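You operate a simulated robot arm through the tools that you are given. There is no shell and no other tool. Be economical: measure what you need, move in short steps, check, and stop when the job is done.

You are at the controls of a simulated robot arm. One attempt, no reset.

JOB
Push the grey cushion back, dust the chair seat, press the cushion down.
Fine: cushion up to the backrest first; use the green brush and leave it on the seat. What is to be rubbed or washed off counts as gone when no trace of it is left.

Only the result counts: the job must be done as asked and must still hold three seconds after the hand-in. Knocking over, shifting, dropping, spilling or breaking anything else fails it.

ROBOT AND FRAMES
A 6-joint arm with a two-finger parallel gripper, fixed in place. Base frame: the origin is at the foot of the arm, x ahead of it, y to its left, z up. Units: m, rad, N and s.
With the tool pointing down near the work surface it reaches from about 0.14 to 0.42 m from the base axis. Its first joint turns from -1.152 to 1.152 rad. Payload 2.7 kg.
Tool frame: the origin (TCP) lies between the finger pads and is the grasp point; the fingertips stand 0.023 m ahead of it; z points along the fingers, y is the line along which they close. The gripper opens to 0.094 m. The fingers are 0.038 m wide and 0.01 m thick; the gripper's body (0.054 by 0.096 m) begins 0.039 m behind the TCP.
Orientation is told as [roll, pitch, yaw] about the base's x, y, z axes, in that order, counted from this pose: with the fingers straight down and closing along the base's y, the tool's x points along the base's -x, its y along +y and its z along -z.

CONTROLS
- The arm moves only by the tool arm_command. Its arguments are lists of equal length, an entry for each row: "grip": the closure, from 0 (fully open) to 1 (shut); "delta_pos": the shift along the tool's x, y, z in cm, a list of three; "rot": the turn, a rotation vector about the tool's x, y, z in rad, a list of three. In form: {"grip": [grip, ...], "delta_pos": [[dx, dy, dz], ...], "rot": [[ax, ay, az], ...]}. A call has 1 to 8 rows; each row shifts and turns the commanded pose from where the row before left it, along the tool's axes as they then stand. A row lasts 0.2 s, in which the tool goes at most 0.05 m and 0.15 rad; a call with a longer step from one row to the next is refused whole, and so is a gripper value outside its range. Where a pose cannot be reached the arm comes as near as it can. A force on the tool above 90 N (or 10 N above the force at the start of the call, whichever is more), or a blocked arm, ends the call early, and 0.2 s more pass. The fingers move at their own pace (about 0.045 m/s each) and stop on an object; they squeeze with about 37 N. The grip force told is the motor's: it shows also when the fingers shut on nothing. Time passes only in rows, and 0.2 s behind the last, so rows that do not move let the fingers close. It gives the time, the measured TCP pose, the force on the tool (base axes), the opening and the grip force at its end, in the units of the frame above (readings bear some noise), with the torque about the TCP (base axes, N m) and any sound that the robot's microphone picked up, and new pictures: "pictures" is both (left out), scene, wrist or none.
- Cameras (640 x 400 px; columns grow to the right, rows downward): "scene" is fixed at [0.0606, -0.4464, 1.3699]; the picture's right is [0.79, -0.61, 0.00], its down [-0.53, -0.69, -0.49] and it looks along [0.30, 0.39, -0.87] (base axes); focal length 298 px, centre (320, 200). "wrist" rides on the gripper at [0.086, 0.016, -0.074] in the tool frame; the picture's right is [-0.18, 0.98, 0.00], its down [-0.58, -0.11, -0.81] and it looks along [-0.79, -0.15, 0.59] (tool axes); focal length 243 px, centre (320, 200). There is no depth. A picture from a camera that has moved, and an enlarged one, comes with that camera's place and axes in the base frame and with its lens.
- zoom(camera, box): a new picture of the part [left, top, right, bottom] of that camera's present view, enlarged. It takes no simulated time.
- sign_off(): hands the job in; it is judged then, once.

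Work in short steps. Places have to be worked out from the pictures, the camera data and where the tool is seen: move nearer, look again, correct. Check each grasp and each placing, and mend what went wrong. You have 120 turns and 200 pictures in all, those below and enlarged ones among them. Open the gripper and draw the arm clear of the work before you hand the job in, unless the task says otherwise; then end with one line.

The tools are called after "Emit:" as a command line: name --argument value ..., lists and objects as JSON in quotes. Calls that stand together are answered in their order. arm_command: Moves the arm, as the interface text tells. Its arguments: {"type":"object","properties":{"grip":{"type":"array"},"delta_pos":{"type":"array"},"rot":{"type":"array"},"pictures":{"type":"string","enum":["both","scene","wrist","none"]}},"required":["grip","delta_pos","rot"]} The other tools are called the same way: zoom (camera, box) takes an enlarged picture of a part of a camera's view; sign_off () hands the job in.

At the start:

```text
time: 0.0
eef_pos: [0.4093, 0.1088, 0.796]
tcp_rot: [0.001, 0.0, 0.0]
ft_force: [0.6, -0.1, 0.3]
torque: [-0.01, -0.01, 0.01]
width: 0.0937
finger_force: 0.1
```

scene: 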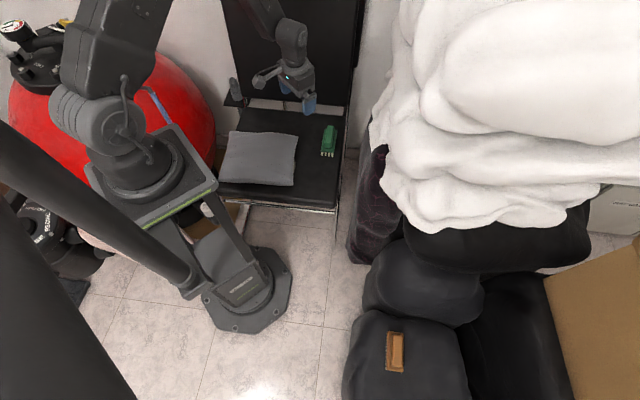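
wrist: 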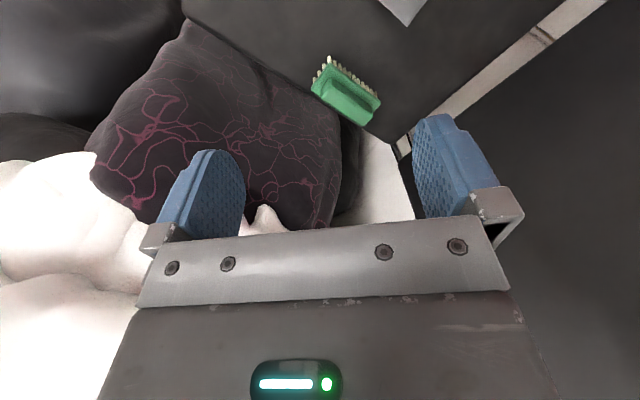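

I start by looking closely at the chair seat, cushion and brush.

Emit:
zoom --camera "scene" --box '[200, 80, 360, 220]'

Emit:
zoom --camera "wrist" --box '[280, 0, 460, 160]'

```text
2.86 times, centred on (280, 150) of scene
camera zoom: at [0.0606, -0.4464, 1.3699], right [0.79, -0.61, 0.0], down [-0.53, -0.69, -0.49], along [0.3, 0.39, -0.87], focal length 852 px, centre (434, 343)
```

zoom: 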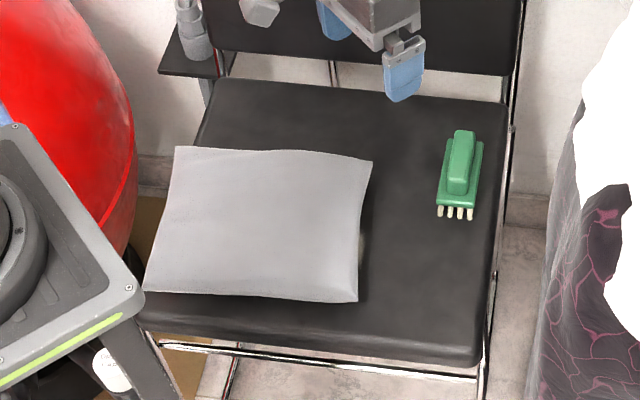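

```text
2.50 times, centred on (370, 80) of wrist
camera zoom: at [0.3231, 0.1247, 0.8705], right [0.18, 0.98, 0.0], down [0.58, -0.11, 0.81], along [0.79, -0.15, -0.59], focal length 606 px, centre (195, 500)
```

zoom: 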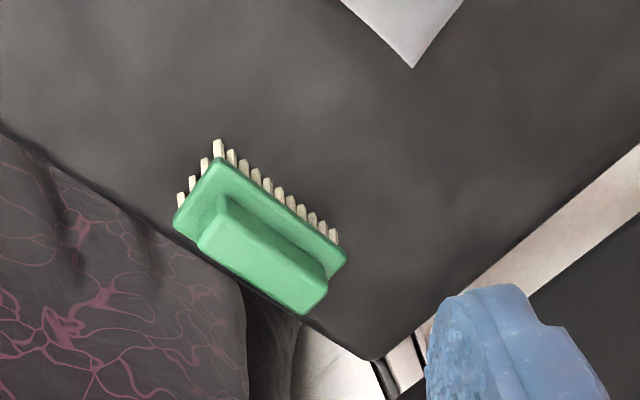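

The seat plane is at about z=0.47, rotated about 45° with the backrest towards (+x,+y). The cushion centre is about (0.30,0.23), the brush about (0.547,0.126), and a faint smudge shows at the cushion's right edge. I turn the tool to yaw +45° so the closing line lies along the cushion's front edge.

Emit:
arm_command --grip '[0, 0, 0, 0, 0, 0]' --delta_pos '[[0, 0, 0], [0, 0, 0], [0, 0, 0], [0, 0, 0], [0, 0, 0], [0, 0, 0]]' --rot '[[0, 0, -0.131], [0, 0, -0.131], [0, 0, -0.131], [0, 0, -0.131], [0, 0, -0.131], [0, 0, -0.131]]' --pictures "none"

```text
time: 1.4
eef_pos: [0.4098, 0.1088, 0.7942]
tcp_rot: [-0.001, -0.001, 0.79]
ft_force: [0.5, -0.4, -0.1]
torque: [-0.01, 0.0, 0.02]
width: 0.094
finger_force: 0.1
```

Yaw is now 0.79. I move back toward the front of the chair, still high.

Emit:
arm_command --grip '[0, 0, 0, 0, 0, 0]' --delta_pos '[[2.7, 2.5, 0], [2.7, 2.5, 0], [2.7, 2.5, 0], [2.7, 2.5, 0], [2.7, 2.5, 0], [2.7, 2.5, 4]]' --rot '[[0, 0, 0], [0, 0, 0], [0, 0, 0], [0, 0, 0], [0, 0, 0], [0, 0, 0]]'

```text
refused: row 6 steps farther than a row can; nothing moved
```

The last row was too long, so I split it.

Emit:
arm_command --grip '[0, 0, 0, 0, 0, 0, 0, 0]' --delta_pos '[[2.7, 2.5, 0], [2.7, 2.5, 0], [2.7, 2.5, 0], [2.7, 2.5, 0], [2.7, 2.5, 0], [2.7, 2.5, 0], [0, 0, 4], [0, 0, 3]]' --rot '[[0, 0, 0], [0, 0, 0], [0, 0, 0], [0, 0, 0], [0, 0, 0], [0, 0, 0], [0, 0, 0], [0, 0, 0]]'

```text
time: 3.2
eef_pos: [0.1913, 0.1023, 0.7271]
tcp_rot: [0.0, -0.003, 0.787]
ft_force: [0.3, -0.3, 0.1]
torque: [0.01, 0.04, 0.03]
width: 0.0941
finger_force: 0.2
out of reach, approached as far as the arm can: row 6
camera wrist: at [0.1193, 0.0524, 0.8013], right [-0.57, 0.82, 0.0], down [0.49, 0.33, 0.81], along [0.67, 0.46, -0.59], focal length 243 px, centre (320, 200)
```

scene: 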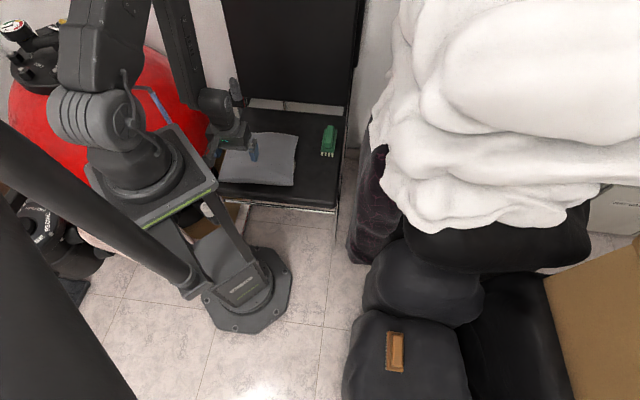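
wrist: 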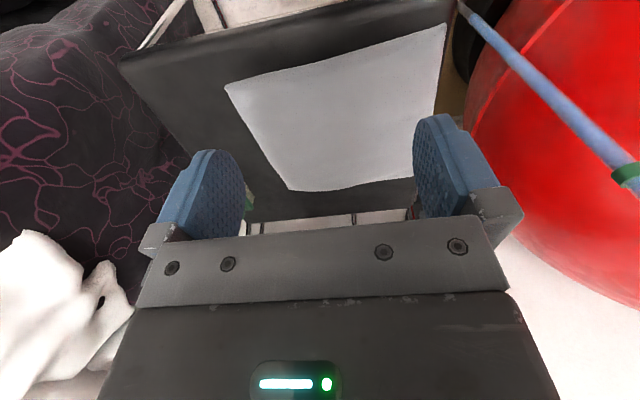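

The cushion's front edge runs from (0.325,0.048) to (0.125,0.218) at z≈0.50. Before pushing I check the back-left area, the backrest and the small shelf.

Emit:
zoom --camera "scene" --box '[210, 60, 360, 160]'

Emit:
zoom --camera "wrist" --box '[230, 130, 470, 260]'

```text
4.00 times, centred on (285, 110) of scene
camera zoom: at [0.0605, -0.4464, 1.3699], right [0.79, -0.61, 0.0], down [-0.53, -0.69, -0.49], along [0.3, 0.39, -0.87], focal length 1194 px, centre (460, 560)
```

zoom: 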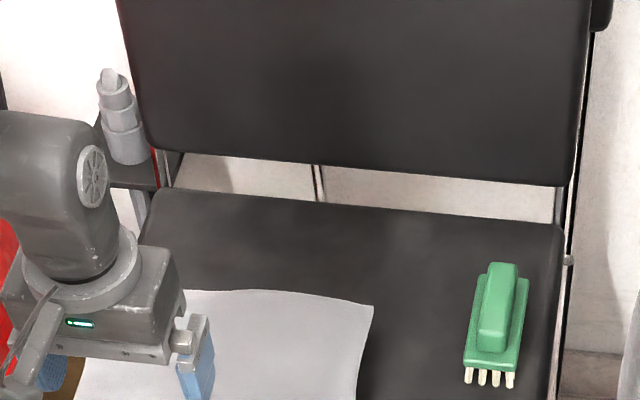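

```text
2.67 times, centred on (350, 195) of wrist
camera zoom: at [0.1193, 0.0524, 0.8013], right [-0.57, 0.82, 0.0], down [0.49, 0.33, 0.81], along [0.67, 0.46, -0.59], focal length 647 px, centre (240, 213)
```

zoom: 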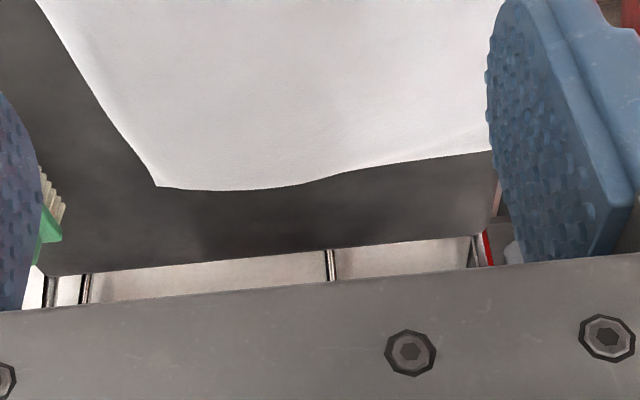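

The seat's rear edge sits under the backrest, and a bottle stands on the shelf behind its left corner, so I will push straight back and slightly right. I lower the open fingers in front of the cushion.

Emit:
arm_command --grip '[0, 0, 0, 0, 0, 0]' --delta_pos '[[-0.5, 0, 3], [-0.5, 0, 4], [0, 0, 4], [0, 0, 4], [0, 0, 3], [0, 0, 2]]' --rot '[[0, 0, 0], [0, 0, 0], [0, 0, 0], [0, 0, 0], [0, 0, 0], [0, 0, 0]]'

```text
time: 4.6
eef_pos: [0.1986, 0.1092, 0.528]
tcp_rot: [0.0, 0.001, 0.788]
ft_force: [-0.6, 0.3, 0.4]
torque: [-0.03, 0.01, -0.02]
width: 0.0938
finger_force: 0.1
camera wrist: at [0.1263, 0.0588, 0.602], right [-0.57, 0.82, 0.0], down [0.49, 0.33, 0.81], along [0.66, 0.46, -0.59], focal length 243 px, centre (320, 200)
```

scene: 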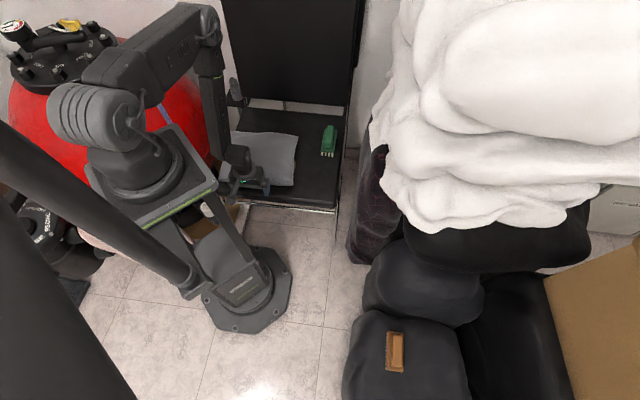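
wrist: 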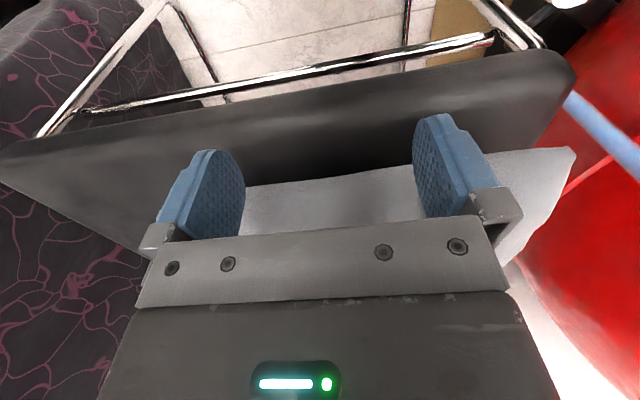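

The fingertips are over the seat's front strip, clear of the cushion. I lower another 2.5 cm in small steps, watching the force.

Emit:
arm_command --grip '[0, 0, 0]' --delta_pos '[[0, 0, 1], [0, 0, 1], [0, 0, 0.5]]' --rot '[[0, 0, 0], [0, 0, 0], [0, 0, 0]]' --pictures "wrist"

```text
time: 5.4
eef_pos: [0.2003, 0.1094, 0.5009]
tcp_rot: [-0.001, 0.0, 0.786]
ft_force: [-0.9, -0.8, 0.7]
torque: [0.02, 0.01, 0.01]
width: 0.0943
finger_force: 0.2
camera wrist: at [0.1268, 0.0586, 0.5772], right [-0.57, 0.82, 0.0], down [0.49, 0.33, 0.81], along [0.66, 0.46, -0.59], focal length 243 px, centre (320, 200)
```

wrist: 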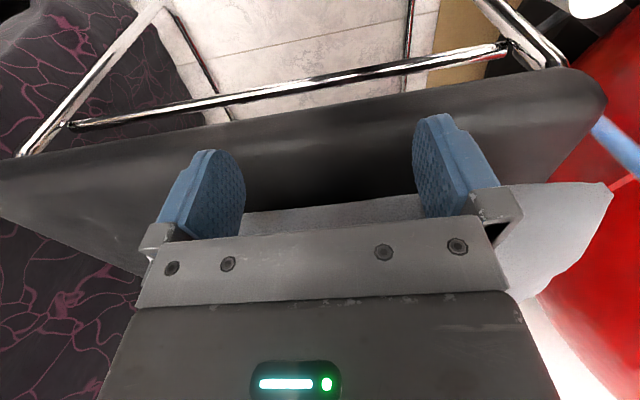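

No contact yet; I feel for the seat with tiny steps to learn its height.

Emit:
arm_command --grip '[0, 0, 0]' --delta_pos '[[0, 0, 0.4], [0, 0, 0.4], [0, 0, 0]]' --rot '[[0, 0, 0], [0, 0, 0], [0, 0, 0]]' --pictures "none"

```text
time: 6.2
eef_pos: [0.2003, 0.1095, 0.4947]
tcp_rot: [0.0, 0.0, 0.787]
ft_force: [-0.7, 0.6, -0.2]
torque: [0.01, 0.0, -0.03]
width: 0.094
finger_force: 0.1
```

The tips are at about 0.472 with no contact, low enough. I push along the seat direction with a slight drift to the right.

Emit:
arm_command --grip '[0, 0, 0, 0, 0, 0]' --delta_pos '[[-1, 0, 0], [-1, 0, 0], [-1, -0.15, 0], [-1, -0.15, 0], [-1, -0.15, 0], [-1, -0.15, 0]]' --rot '[[0, 0, 0], [0, 0, 0], [0, 0, 0], [0, 0, 0], [0, 0, 0], [0, 0, 0]]'

```text
time: 7.6
eef_pos: [0.2471, 0.1478, 0.4951]
tcp_rot: [0.0, 0.001, 0.786]
ft_force: [-0.3, 0.0, 0.7]
torque: [0.0, -0.02, 0.01]
width: 0.0938
finger_force: 0.1
camera wrist: at [0.1737, 0.0973, 0.5696], right [-0.57, 0.82, 0.0], down [0.49, 0.33, 0.81], along [0.67, 0.46, -0.59], focal length 243 px, centre (320, 200)
```

scene: 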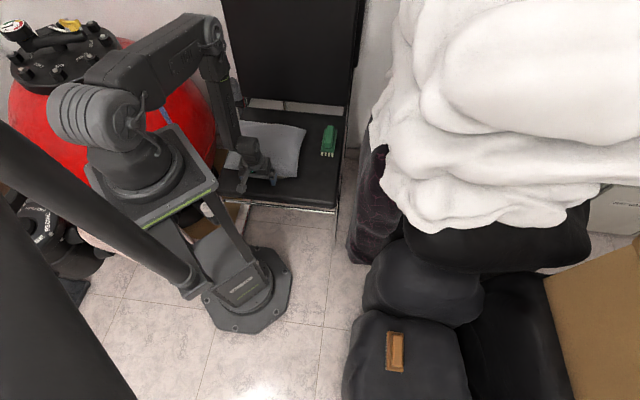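
wrist: 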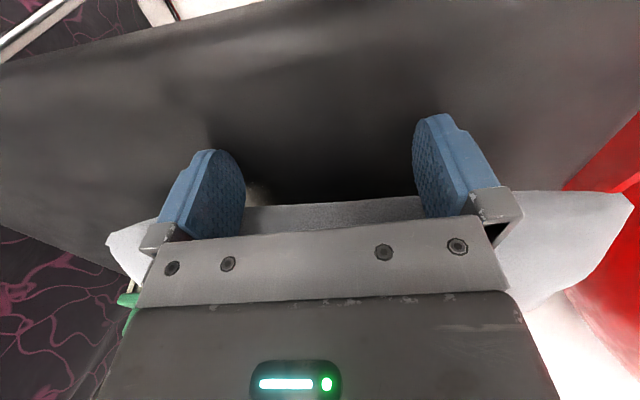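

The cushion appears to be moving; I take a closer look.

Emit:
zoom --camera "scene" --box '[210, 90, 360, 210]'

```text
3.33 times, centred on (285, 150) of scene
camera zoom: at [0.0605, -0.4464, 1.3699], right [0.79, -0.61, 0.0], down [-0.53, -0.69, -0.49], along [0.3, 0.39, -0.87], focal length 995 px, centre (437, 367)
```

zoom: 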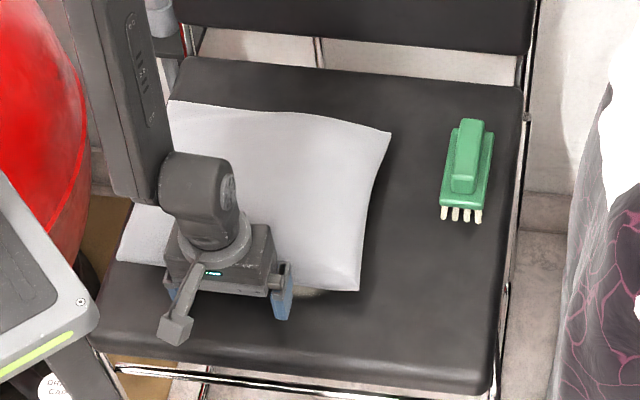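

The cushion slides along squarely and dust is emerging behind the fingers. About 0.11 m remains to the rear edge; I continue.

Emit:
arm_command --grip '[0, 0, 0, 0, 0, 0, 0, 0]' --delta_pos '[[-1, -0.15, 0], [-1, -0.15, 0], [-1, -0.15, 0], [-1, -0.15, 0], [-1, -0.15, 0], [-1, -0.1, 0], [-1, 0, 0], [-1, 0, 0]]' --rot '[[0, 0, 0], [0, 0, 0], [0, 0, 0], [0, 0, 0], [0, 0, 0], [0, 0, 0], [0, 0, 0], [0, 0, 0]]' --pictures "none"

Emit:
zoom --camera "scene" --box '[210, 80, 360, 200]'

```text
time: 9.4
eef_pos: [0.3088, 0.1987, 0.4942]
tcp_rot: [0.0, -0.001, 0.788]
ft_force: [0.2, 0.2, 0.6]
torque: [0.04, 0.01, -0.03]
width: 0.0942
finger_force: 0.0
```

```text
3.33 times, centred on (285, 140) of scene
camera zoom: at [0.0606, -0.4464, 1.3699], right [0.79, -0.61, 0.0], down [-0.53, -0.69, -0.49], along [0.3, 0.39, -0.87], focal length 995 px, centre (437, 400)
```

zoom: 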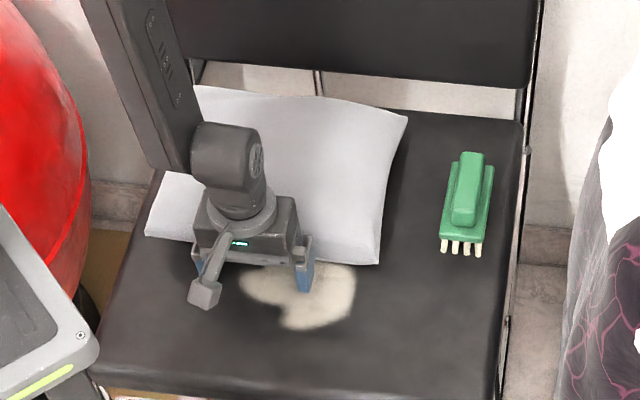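

About 3–4 cm remain. I push on with smaller steps, watching for backrest contact.

Emit:
arm_command --grip '[0, 0, 0, 0, 0]' --delta_pos '[[-0.7, 0, 0], [-0.7, 0, 0], [-0.6, 0, 0], [-0.5, 0, 0], [0, 0, 0]]' --rot '[[0, 0, 0], [0, 0, 0], [0, 0, 0], [0, 0, 0], [0, 0, 0]]' --pictures "wrist"

Emit:
zoom --camera "scene" --box '[210, 80, 360, 200]'

```text
time: 10.6
eef_pos: [0.3275, 0.2165, 0.4936]
tcp_rot: [0.001, -0.001, 0.787]
ft_force: [-0.2, 0.5, 0.9]
torque: [-0.01, -0.04, -0.01]
width: 0.0945
finger_force: 0.0
camera wrist: at [0.2541, 0.1657, 0.5697], right [-0.57, 0.82, 0.0], down [0.49, 0.33, 0.81], along [0.66, 0.46, -0.59], focal length 243 px, centre (320, 200)
```

wrist: 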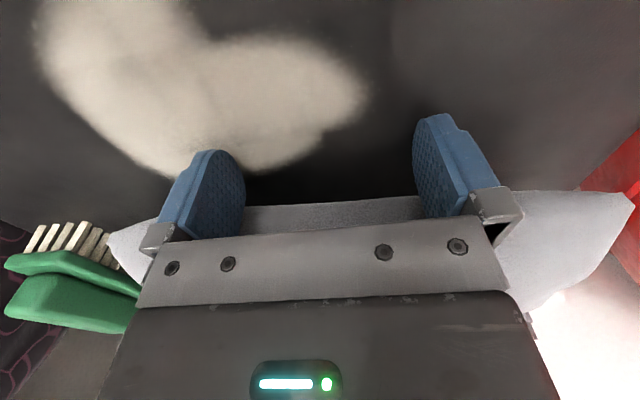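

```text
3.33 times, centred on (285, 140) of scene
camera zoom: at [0.0606, -0.4464, 1.3699], right [0.79, -0.61, 0.0], down [-0.53, -0.69, -0.49], along [0.3, 0.39, -0.87], focal length 995 px, centre (437, 400)
```

zoom: 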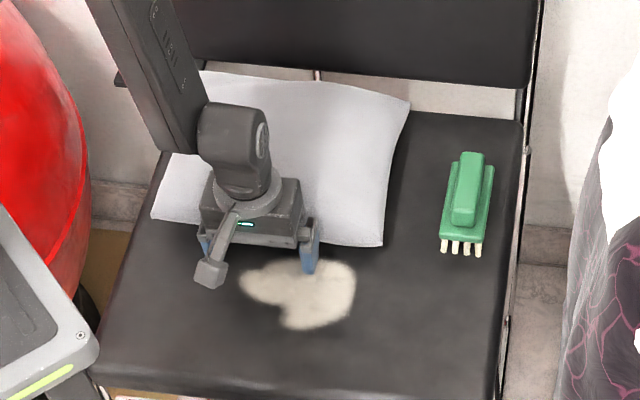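

No contact yet, cushion rear at b≈0.41. I continue gently, 2 cm more.

Emit:
arm_command --grip '[0, 0, 0, 0, 0]' --delta_pos '[[-0.5, 0, 0], [-0.5, 0, 0], [-0.5, 0, 0], [-0.5, 0, 0], [0, 0, 0]]' --rot '[[0, 0, 0], [0, 0, 0], [0, 0, 0], [0, 0, 0], [0, 0, 0]]' --pictures "none"

Emit:
zoom --camera "scene" --box '[230, 70, 350, 170]'

```text
time: 11.8
eef_pos: [0.3415, 0.2305, 0.494]
tcp_rot: [0.0, 0.001, 0.787]
ft_force: [-0.2, -0.9, -0.6]
torque: [-0.02, -0.03, 0.01]
width: 0.0939
finger_force: 0.2
```

```text
4.00 times, centred on (290, 120) of scene
camera zoom: at [0.0606, -0.4464, 1.3699], right [0.79, -0.61, 0.0], down [-0.53, -0.69, -0.49], along [0.3, 0.39, -0.87], focal length 1194 px, centre (440, 520)
```

zoom: 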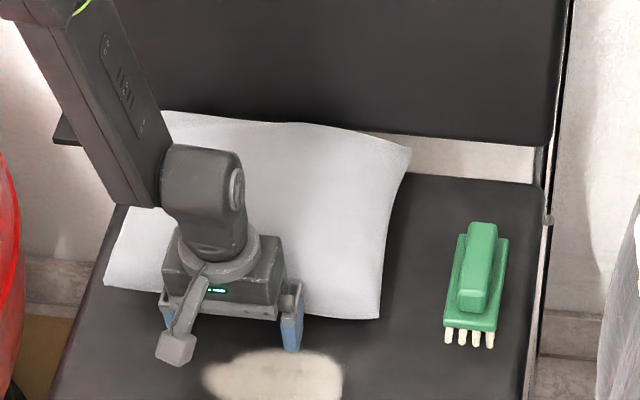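

Still free sliding with no force; rear edge is about to meet the backrest face. I keep pushing in small steps.

Emit:
arm_command --grip '[0, 0, 0, 0, 0]' --delta_pos '[[-0.4, 0, 0], [-0.4, 0, 0], [-0.4, 0, 0], [-0.4, 0, 0], [0, 0, 0]]' --rot '[[0, 0, 0], [0, 0, 0], [0, 0, 0], [0, 0, 0], [0, 0, 0]]' --pictures "none"

Emit:
zoom --camera "scene" --box '[230, 70, 350, 170]'

```text
time: 12.8
eef_pos: [0.3446, 0.2331, 0.4945]
tcp_rot: [0.002, 0.031, 0.785]
ft_force: [-15.5, -14.1, 24.9]
torque: [-0.08, -1.68, 0.47]
width: 0.0938
finger_force: 0.0
stopped in row 4: the force on the tool passed its limit at 96 N (the readings are from after the stop); the commanded pose is now the measured one
```

```text
4.00 times, centred on (290, 120) of scene
camera zoom: at [0.0601, -0.4467, 1.3698], right [0.79, -0.61, 0.0], down [-0.53, -0.69, -0.49], along [0.3, 0.39, -0.87], focal length 1194 px, centre (440, 520)
```

zoom: 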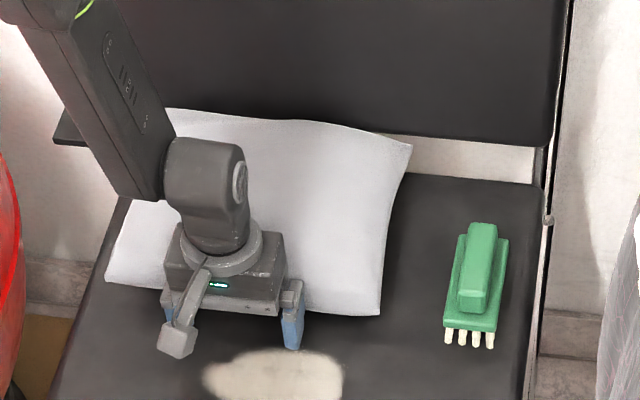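

The force shows the cushion is now up against the backrest. I back off slightly, rise, and look.

Emit:
arm_command --grip '[0, 0, 0, 0, 0, 0, 0, 0]' --delta_pos '[[1, 0, 0], [1, 0, 0], [1, 0, -1], [0, 0, -4], [0, 0, -4], [0, 0, -4], [0, 0, -4], [0, 0, -4]]' --rot '[[0, 0, 0], [0, 0, 0], [0, 0, 0], [0, 0, 0], [0, 0, 0], [0, 0, 0], [0, 0, 0], [0, 0, 0]]'

Emit:
zoom --camera "scene" --box '[220, 80, 350, 200]'

```text
time: 14.6
eef_pos: [0.3289, 0.2151, 0.7065]
tcp_rot: [0.002, 0.023, 0.784]
ft_force: [0.1, 0.3, -0.7]
torque: [0.01, 0.01, -0.01]
width: 0.0938
finger_force: 0.0
camera wrist: at [0.2582, 0.1662, 0.783], right [-0.56, 0.83, 0.0], down [0.5, 0.35, 0.79], along [0.65, 0.45, -0.61], focal length 243 px, centre (320, 200)
```

scene: 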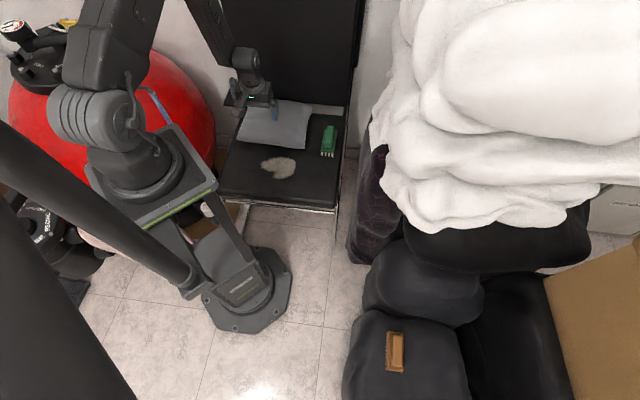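
wrist: 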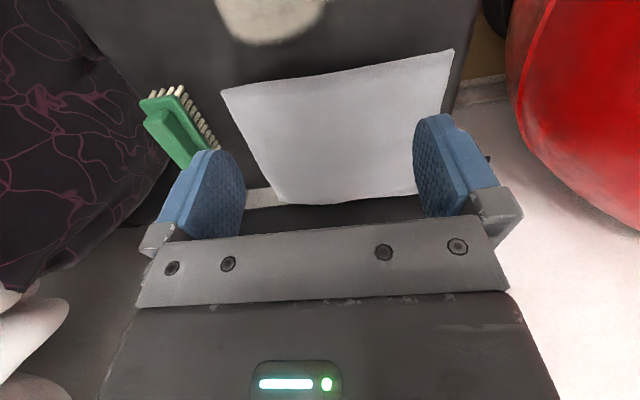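

```text
3.33 times, centred on (285, 140) of scene
camera zoom: at [0.0606, -0.4464, 1.3699], right [0.79, -0.61, 0.0], down [-0.53, -0.69, -0.49], along [0.3, 0.39, -0.87], focal length 995 px, centre (437, 400)
```

zoom: 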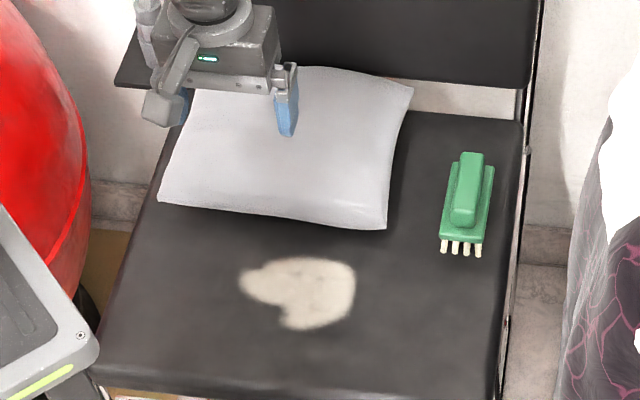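

The cushion is against the backrest, and the dust patch (centre ≈(0.34,0.155), ~0.13×0.10 m) is exposed. Now the brush: I move towards the right, while tilting the tool outward to extend its reach.

Emit:
arm_command --grip '[0, 0, 0, 0, 0, 0]' --delta_pos '[[0, -3, 0], [0, -3, 0], [0, -3, 0], [0, -3, 0], [0, -3, 0], [0, -3, 0]]' --rot '[[0, -0.1, 0], [0, -0.1, 0], [0, -0.1, 0], [0, -0.1, 0], [0, -0.1, 0], [0, 0, 0]]'

Emit:
zoom --camera "scene" --box '[290, 110, 360, 170]'

```text
time: 16.0
eef_pos: [0.4569, 0.0909, 0.7039]
tcp_rot: [0.003, -0.477, 0.783]
ft_force: [0.1, -0.3, -0.4]
torque: [-0.01, 0.0, 0.01]
width: 0.0938
finger_force: 0.0
camera wrist: at [0.3669, 0.024, 0.7313], right [-0.58, 0.81, 0.09], down [0.18, 0.02, 0.98], along [0.8, 0.58, -0.16], focal length 243 px, centre (320, 200)
```

scene: 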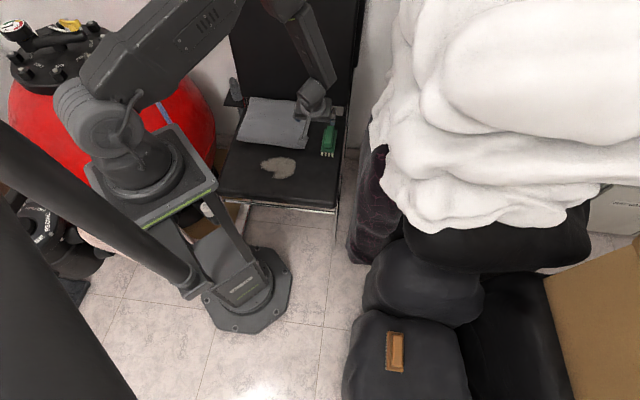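
wrist: 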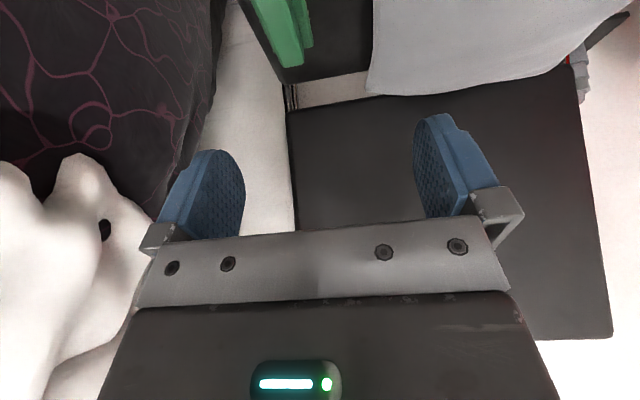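

```text
6.67 times, centred on (325, 140) of scene
camera zoom: at [0.0605, -0.4464, 1.3699], right [0.79, -0.61, 0.0], down [-0.53, -0.69, -0.49], along [0.3, 0.39, -0.87], focal length 1989 px, centre (287, 600)
```

zoom: 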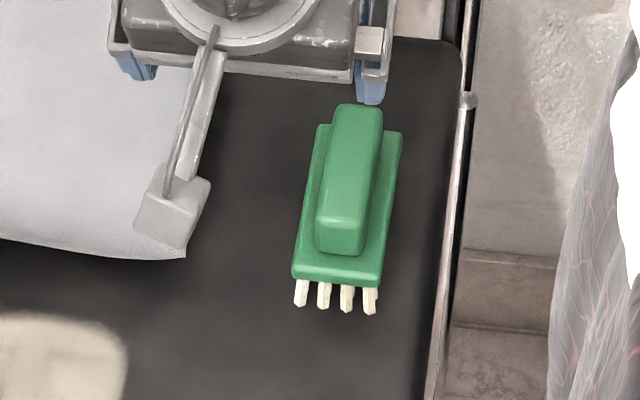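

The brush centre is at about (0.547,0.130), plate 0.113×0.049 m, aligned with the tool yaw (45°). I move over it at z≈0.60 keeping the 0.48 rad tilt.

Emit:
arm_command --grip '[0, 0, 0, 0]' --delta_pos '[[-0.87, -0.9, 3.27], [-0.87, -0.9, 3.27], [-0.87, -0.9, 3.27], [-0.87, -0.9, 3.27]]' --rot '[[0, 0, 0], [0, 0, 0], [0, 0, 0], [0, 0, 0]]'

Emit:
zoom --camera "scene" --box '[290, 90, 370, 160]'

```text
time: 17.0
eef_pos: [0.5446, 0.1296, 0.6031]
tcp_rot: [0.001, -0.476, 0.782]
ft_force: [0.2, -0.3, -0.1]
torque: [-0.01, -0.02, -0.01]
width: 0.0939
finger_force: 0.0
camera wrist: at [0.4552, 0.0619, 0.6306], right [-0.58, 0.81, 0.09], down [0.18, 0.03, 0.98], along [0.8, 0.58, -0.16], focal length 243 px, centre (320, 200)
```

scene: 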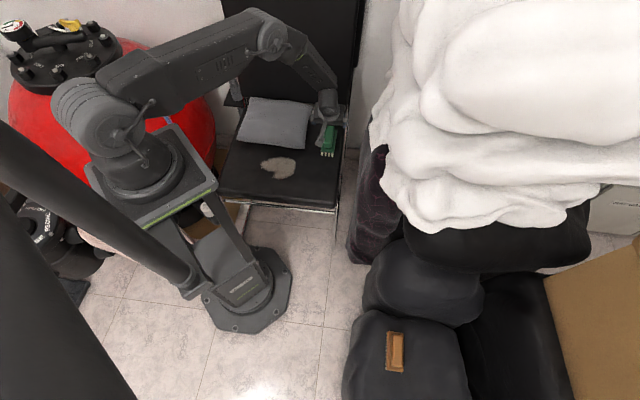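
wrist: 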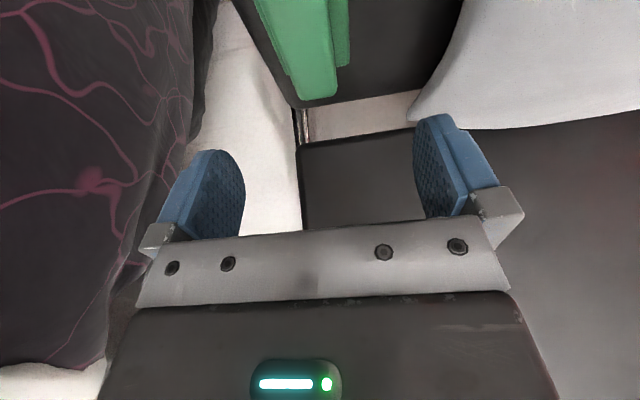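

```text
5.71 times, centred on (330, 125) of scene
camera zoom: at [0.0605, -0.4464, 1.3699], right [0.79, -0.61, 0.0], down [-0.53, -0.69, -0.49], along [0.3, 0.39, -0.87], focal length 1705 px, centre (263, 629)
```

zoom: 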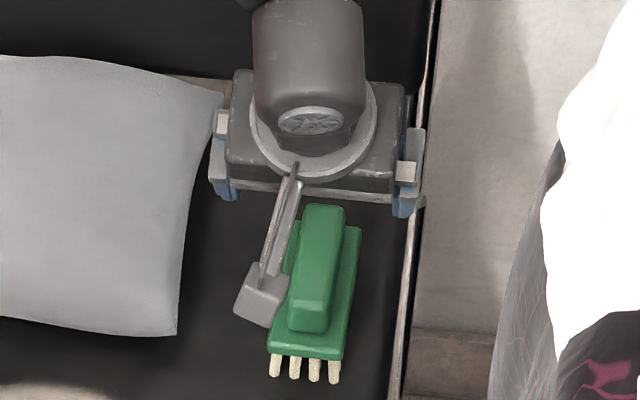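

Aligned over the brush. I descend vertically to z≈0.53 and look.

Emit:
arm_command --grip '[0, 0, 0]' --delta_pos '[[1.1, 0, 2.2], [1.1, 0, 2.2], [1.0, 0, 2.1]]' --rot '[[0, 0, 0], [0, 0, 0], [0, 0, 0]]' --pictures "wrist"

Emit:
zoom --camera "scene" --box '[290, 100, 370, 170]'

```text
time: 17.8
eef_pos: [0.5445, 0.1306, 0.5311]
tcp_rot: [0.005, -0.475, 0.782]
ft_force: [0.3, 0.1, 0.6]
torque: [-0.01, 0.02, 0.01]
width: 0.0937
finger_force: 0.1
camera wrist: at [0.4546, 0.0627, 0.5588], right [-0.58, 0.81, 0.09], down [0.18, 0.02, 0.98], along [0.8, 0.58, -0.16], focal length 243 px, centre (320, 200)
```

wrist: 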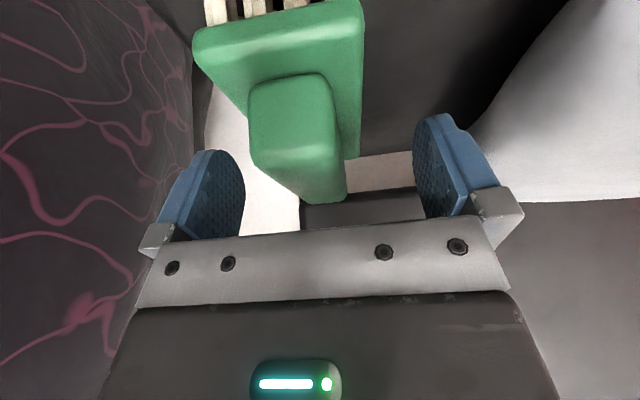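

```text
5.71 times, centred on (330, 135) of scene
camera zoom: at [0.0606, -0.4464, 1.3699], right [0.79, -0.61, 0.0], down [-0.53, -0.69, -0.49], along [0.3, 0.39, -0.87], focal length 1705 px, centre (263, 571)
```

zoom: 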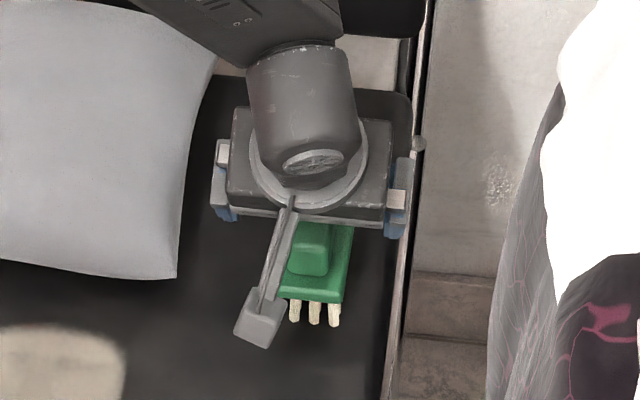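

From the wrist view the plate sits at about z 0.50–0.515 with the handle on top and the brush centred between the fingers. I lower 1.2 cm and close on the plate.

Emit:
arm_command --grip '[0, 0, 0.5, 0.8, 1, 1, 1, 1]' --delta_pos '[[0.4, 0, 0.75], [0.2, 0, 0.35], [0, 0, 0], [0, 0, 0], [0, 0, 0], [0, 0, 0], [0, 0, 0], [0, 0, 0]]' --rot '[[0, 0, 0], [0, 0, 0], [0, 0, 0], [0, 0, 0], [0, 0, 0], [0, 0, 0], [0, 0, 0], [0, 0, 0]]'

Emit:
zoom --camera "scene" --box '[290, 100, 370, 170]'

```text
time: 19.6
eef_pos: [0.546, 0.1295, 0.5185]
tcp_rot: [0.004, -0.476, 0.784]
ft_force: [0.7, -0.2, -0.4]
torque: [0.0, -0.01, 0.0]
width: 0.0496
finger_force: 36.5
camera wrist: at [0.4551, 0.0623, 0.5464], right [-0.58, 0.81, 0.09], down [0.18, 0.03, 0.98], along [0.8, 0.58, -0.16], focal length 243 px, centre (320, 200)
```

scene: 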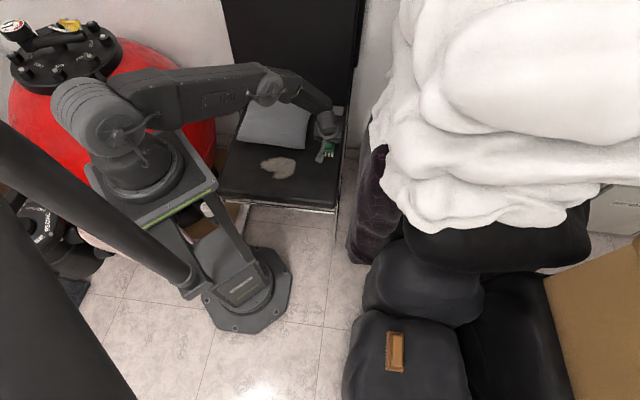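
wrist: 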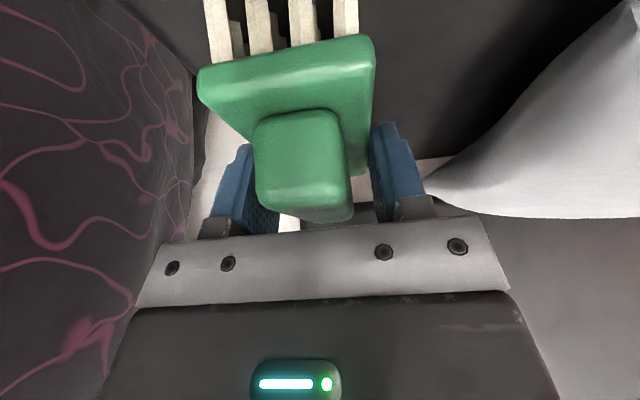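

```text
5.71 times, centred on (330, 135) of scene
camera zoom: at [0.0606, -0.4464, 1.3699], right [0.79, -0.61, 0.0], down [-0.53, -0.69, -0.49], along [0.3, 0.39, -0.87], focal length 1705 px, centre (263, 571)
```

zoom: 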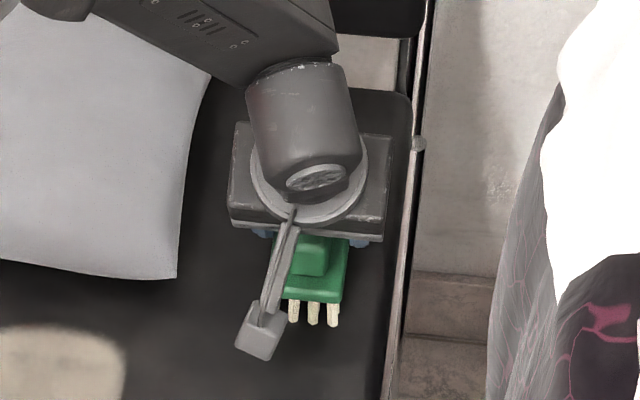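

Firm grip (0.0496 m, 36 N) with the bristles just resting at TCP z=0.5185. I lift 4 cm, move forward off the rear, then across to the right of the dust.

Emit:
arm_command --grip '[1, 1, 1, 1, 1, 1, 1, 1]' --delta_pos '[[-0.92, 0, -1.77], [-0.92, 0, -1.77], [3.2, 0, -1.64], [3.2, 0, -1.64], [3.2, 0, -1.64], [3.13, 0, -1.65], [0, 3.7, 0], [0, 3.74, 0]]' --rot '[[0, 0, 0], [0, 0, 0], [0, 0, 0], [0, 0, 0], [0, 0, 0], [0, 0, 0], [0, 0, 0], [0, 0, 0]]'

Emit:
zoom --camera "scene" --box '[220, 90, 350, 210]'

```text
time: 21.4
eef_pos: [0.3936, 0.081, 0.5582]
tcp_rot: [0.001, -0.477, 0.782]
ft_force: [0.0, -0.2, -0.3]
torque: [0.0, -0.01, -0.02]
width: 0.0491
finger_force: 36.9
camera wrist: at [0.3041, 0.0135, 0.5857], right [-0.58, 0.81, 0.09], down [0.18, 0.02, 0.98], along [0.8, 0.58, -0.16], focal length 243 px, centre (320, 200)
```

scene: 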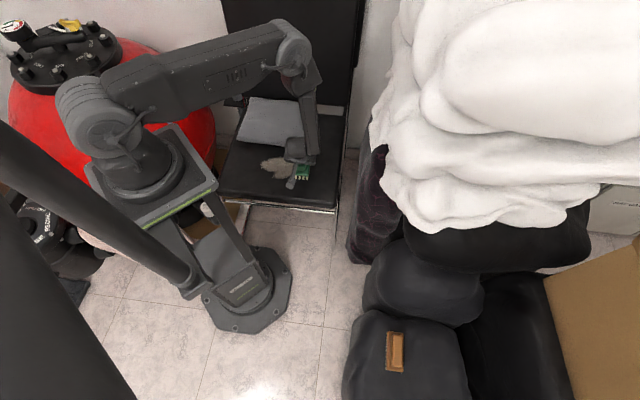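
wrist: 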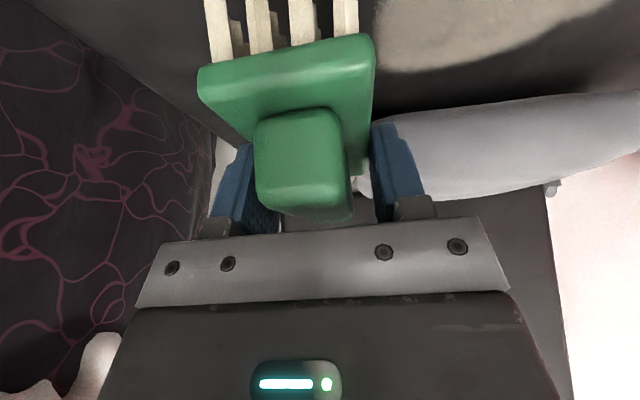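

```text
3.33 times, centred on (285, 150) of scene
camera zoom: at [0.0606, -0.4464, 1.3699], right [0.79, -0.61, 0.0], down [-0.53, -0.69, -0.49], along [0.3, 0.39, -0.87], focal length 995 px, centre (437, 367)
```

zoom: 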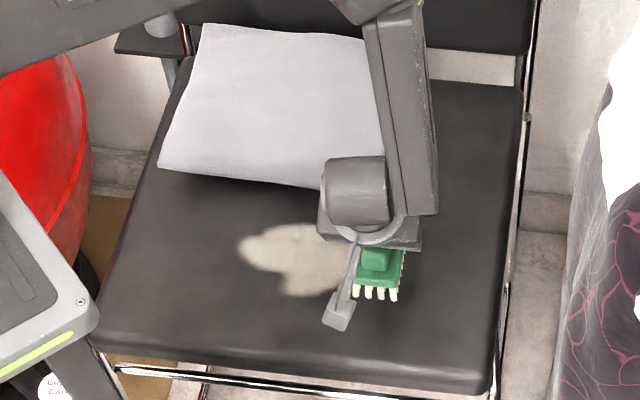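

Held well, just right of the dust. I lower until the bristles press lightly.

Emit:
arm_command --grip '[1, 1, 1, 1]' --delta_pos '[[0.92, 0, 1.77], [0.69, 0, 1.33], [0.23, 0, 0.44], [0.1, 0, 0.18]]' --rot '[[0, 0, 0], [0, 0, 0], [0, 0, 0], [0, 0, 0]]' --pictures "none"

```text
time: 22.4
eef_pos: [0.395, 0.0818, 0.5171]
tcp_rot: [0.0, -0.482, 0.785]
ft_force: [-6.4, -0.7, 34.8]
torque: [-0.14, 0.29, 0.02]
width: 0.0493
finger_force: 37.2
```

Pressing with about 35 N; I ease off slightly and sweep left across the dust.

Emit:
arm_command --grip '[1, 1, 1, 1, 1, 1, 1, 1]' --delta_pos '[[-0.03, 2.0, -0.06], [0, 2.4, 0], [0, 2.4, 0], [0, 2.4, 0], [0, 2.4, 0], [0, 2.4, 0], [0, 2.4, 0], [0, 2.4, 0]]' --rot '[[0, 0, 0], [0, 0, 0], [0, 0, 0], [0, 0, 0], [0, 0, 0], [0, 0, 0], [0, 0, 0], [0, 0, 0]]' --pictures "scene"

Emit:
zoom --camera "scene" --box '[220, 90, 350, 210]'

```text
time: 23.4
eef_pos: [0.3818, 0.1511, 0.5123]
tcp_rot: [0.003, -0.483, 0.783]
ft_force: [-8.7, -6.0, 31.7]
torque: [-1.42, 1.45, 0.0]
width: 0.0494
finger_force: 37.2
out of reach, approached as far as the arm can: row 2, 3, 4, 5
stopped in row 5: the force on the tool passed its limit at 113 N (the readings are from after the stop); the commanded pose is now the measured one
```

scene: 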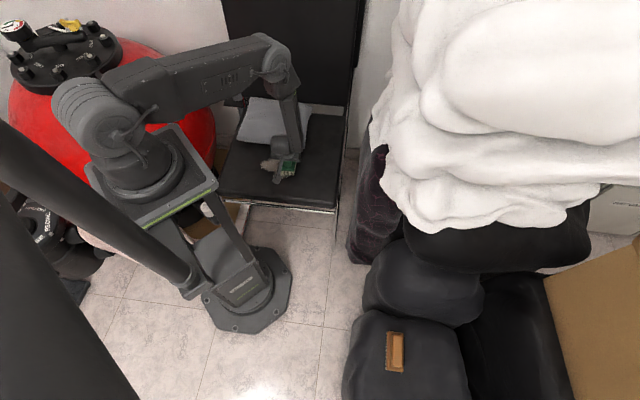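

```text
3.33 times, centred on (285, 150) of scene
camera zoom: at [0.0601, -0.4465, 1.3698], right [0.79, -0.61, 0.0], down [-0.53, -0.69, -0.49], along [0.3, 0.39, -0.87], focal length 995 px, centre (437, 367)
```

zoom: 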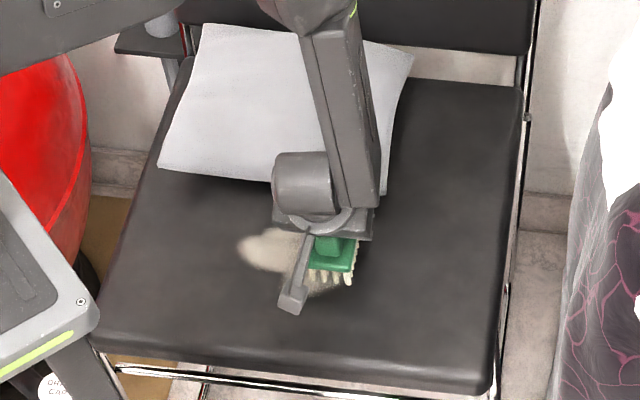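

The tilted tool can't reach farther inward, so the motion was deflected. I'll lift, put the brush down within vertical-tool reach, and regrasp it upright. First I lift and check.

Emit:
arm_command --grip '[1, 1, 1]' --delta_pos '[[-0.46, 0, -0.89], [-0.46, 0, -0.89], [-0.46, 0, -0.89]]' --rot '[[0, 0, 0], [0, 0, 0], [0, 0, 0]]' --pictures "wrist"

Emit:
zoom --camera "scene" --box '[220, 90, 350, 210]'

```text
time: 24.2
eef_pos: [0.3833, 0.1515, 0.5414]
tcp_rot: [0.009, -0.48, 0.781]
ft_force: [-6.3, -2.7, -1.6]
torque: [-0.03, 0.07, 0.31]
width: 0.0492
finger_force: 36.8
camera wrist: at [0.2932, 0.0833, 0.5674], right [-0.58, 0.81, 0.09], down [0.18, 0.02, 0.98], along [0.79, 0.59, -0.16], focal length 243 px, centre (320, 200)
```

wrist: 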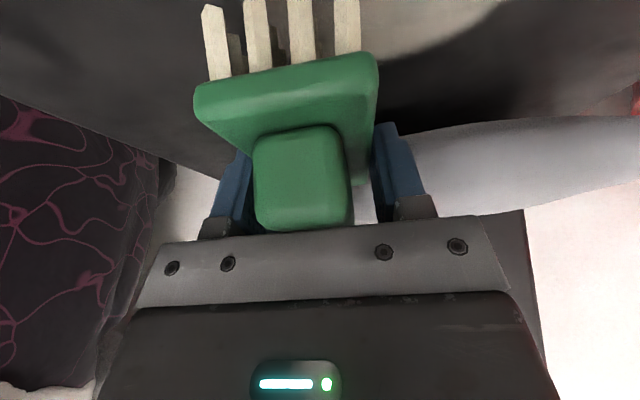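

```text
3.33 times, centred on (285, 150) of scene
camera zoom: at [0.0605, -0.4464, 1.3699], right [0.79, -0.61, 0.0], down [-0.53, -0.69, -0.49], along [0.3, 0.39, -0.87], focal length 995 px, centre (437, 367)
```

zoom: 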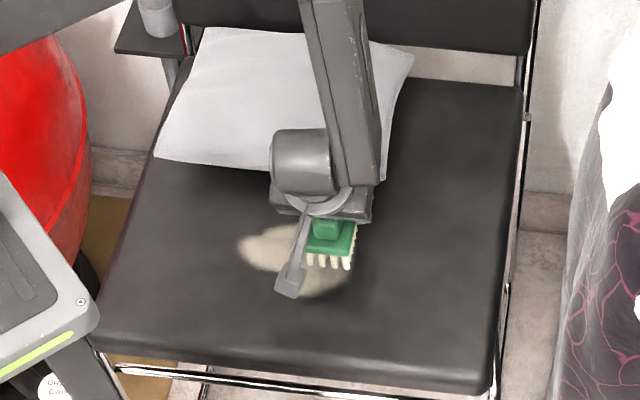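

The brush slid a few millimetres in the grip but is held. I move it forward and right, clear of the cushion.

Emit:
arm_command --grip '[1, 1, 1]' --delta_pos '[[1.94, 0, -1.0], [1.94, -1.6, -1.0], [0, -3.0, 0]]' --rot '[[0, 0, 0], [0, 0, 0], [0, 0, 0]]' --pictures "wrist"

Emit:
zoom --camera "scene" --box '[220, 90, 350, 210]'

```text
time: 25.0
eef_pos: [0.4049, 0.0907, 0.5387]
tcp_rot: [0.005, -0.484, 0.781]
ft_force: [-0.2, -0.9, -0.1]
torque: [-0.02, 0.0, -0.02]
width: 0.0492
finger_force: 37.2
out of reach, approached as far as the arm can: row 1, 2
camera wrist: at [0.3148, 0.0225, 0.5644], right [-0.58, 0.81, 0.09], down [0.18, 0.02, 0.98], along [0.8, 0.59, -0.15], focal length 243 px, centre (320, 200)
```

wrist: 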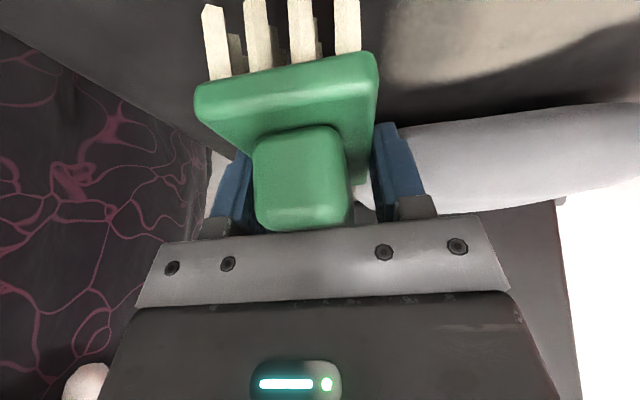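

```text
3.33 times, centred on (285, 150) of scene
camera zoom: at [0.0606, -0.4463, 1.3699], right [0.79, -0.61, 0.0], down [-0.53, -0.69, -0.49], along [0.3, 0.39, -0.87], focal length 995 px, centre (437, 367)
```

zoom: 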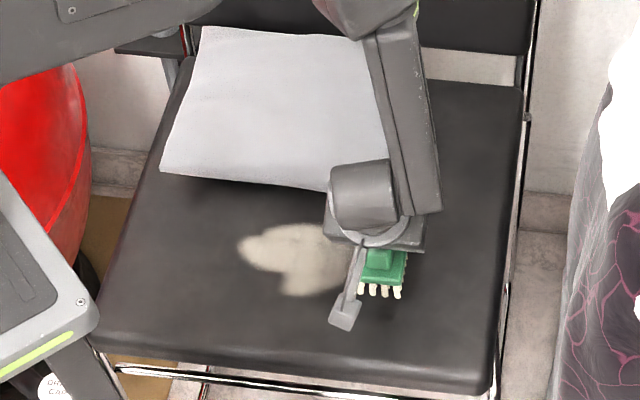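

The brush is right of the dust. I set it down here, slightly forward.

Emit:
arm_command --grip '[1, 1, 1, 1, 1]' --delta_pos '[[1.5, 0, -0.6], [0.6, 0, 1.0], [0.46, 0, 0.89], [0.2, 0, 0.35], [0, 0, 0]]' --rot '[[0, 0, 0], [0, 0, 0], [0, 0, 0], [0, 0, 0], [0, 0, 0]]' --pictures "none"

```text
time: 26.2
eef_pos: [0.3959, 0.0786, 0.5124]
tcp_rot: [0.005, -0.489, 0.786]
ft_force: [-23.8, -0.3, 80.7]
torque: [-1.88, 2.44, -0.35]
width: 0.0495
finger_force: 36.8
```

Too firm at 80 N; I ease up before opening.

Emit:
arm_command --grip '[1, 1, 1]' --delta_pos '[[-0.09, 0, -0.18], [-0.05, 0, -0.09], [0, 0, 0]]' --rot '[[0, 0, 0], [0, 0, 0], [0, 0, 0]]' --pictures "none"

```text
time: 27.0
eef_pos: [0.3948, 0.0783, 0.5138]
tcp_rot: [0.003, -0.484, 0.782]
ft_force: [3.1, -0.1, 6.9]
torque: [-0.39, 0.1, 0.17]
width: 0.0492
finger_force: 37.8
```

Nearly unloaded now; I open the gripper and retreat back along the tool axis.

Emit:
arm_command --grip '[0.3, 0, 0, 0, 0, 0, 0, 0]' --delta_pos '[[0, 0, 0], [0, 0, 0], [0, 0, 0], [0, 0, -1], [0, 0, -3], [0, 0, -4], [0, 0, -4], [0, 0, -4]]' --rot '[[0, 0, 0], [0, 0, 0], [0, 0, 0], [0, 0, 0], [0, 0, 0], [0, 0, 0], [0, 0.1, 0], [0, 0.14, 0]]' --pictures "wrist"

Emit:
zoom --camera "scene" --box '[220, 90, 350, 210]'

```text
time: 28.8
eef_pos: [0.3576, 0.0242, 0.6582]
tcp_rot: [0.004, -0.241, 0.784]
ft_force: [-0.4, -0.3, -1.1]
torque: [0.02, 0.0, 0.02]
width: 0.0943
finger_force: 0.1
out of reach, approached as far as the arm can: row 6
camera wrist: at [0.2748, -0.0365, 0.7104], right [-0.57, 0.82, 0.05], down [0.34, 0.18, 0.92], along [0.75, 0.54, -0.38], focal length 243 px, centre (320, 200)
```

wrist: 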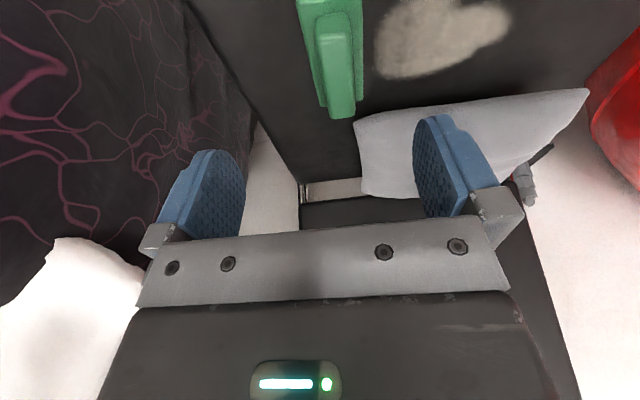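

```text
3.33 times, centred on (285, 150) of scene
camera zoom: at [0.0605, -0.4464, 1.3699], right [0.79, -0.61, 0.0], down [-0.53, -0.69, -0.49], along [0.3, 0.39, -0.87], focal length 995 px, centre (437, 367)
```

zoom: 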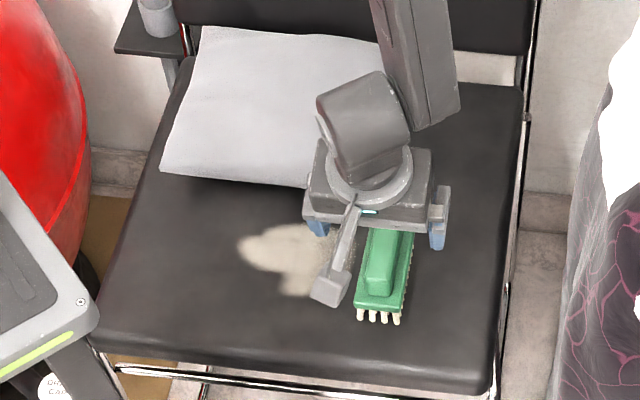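

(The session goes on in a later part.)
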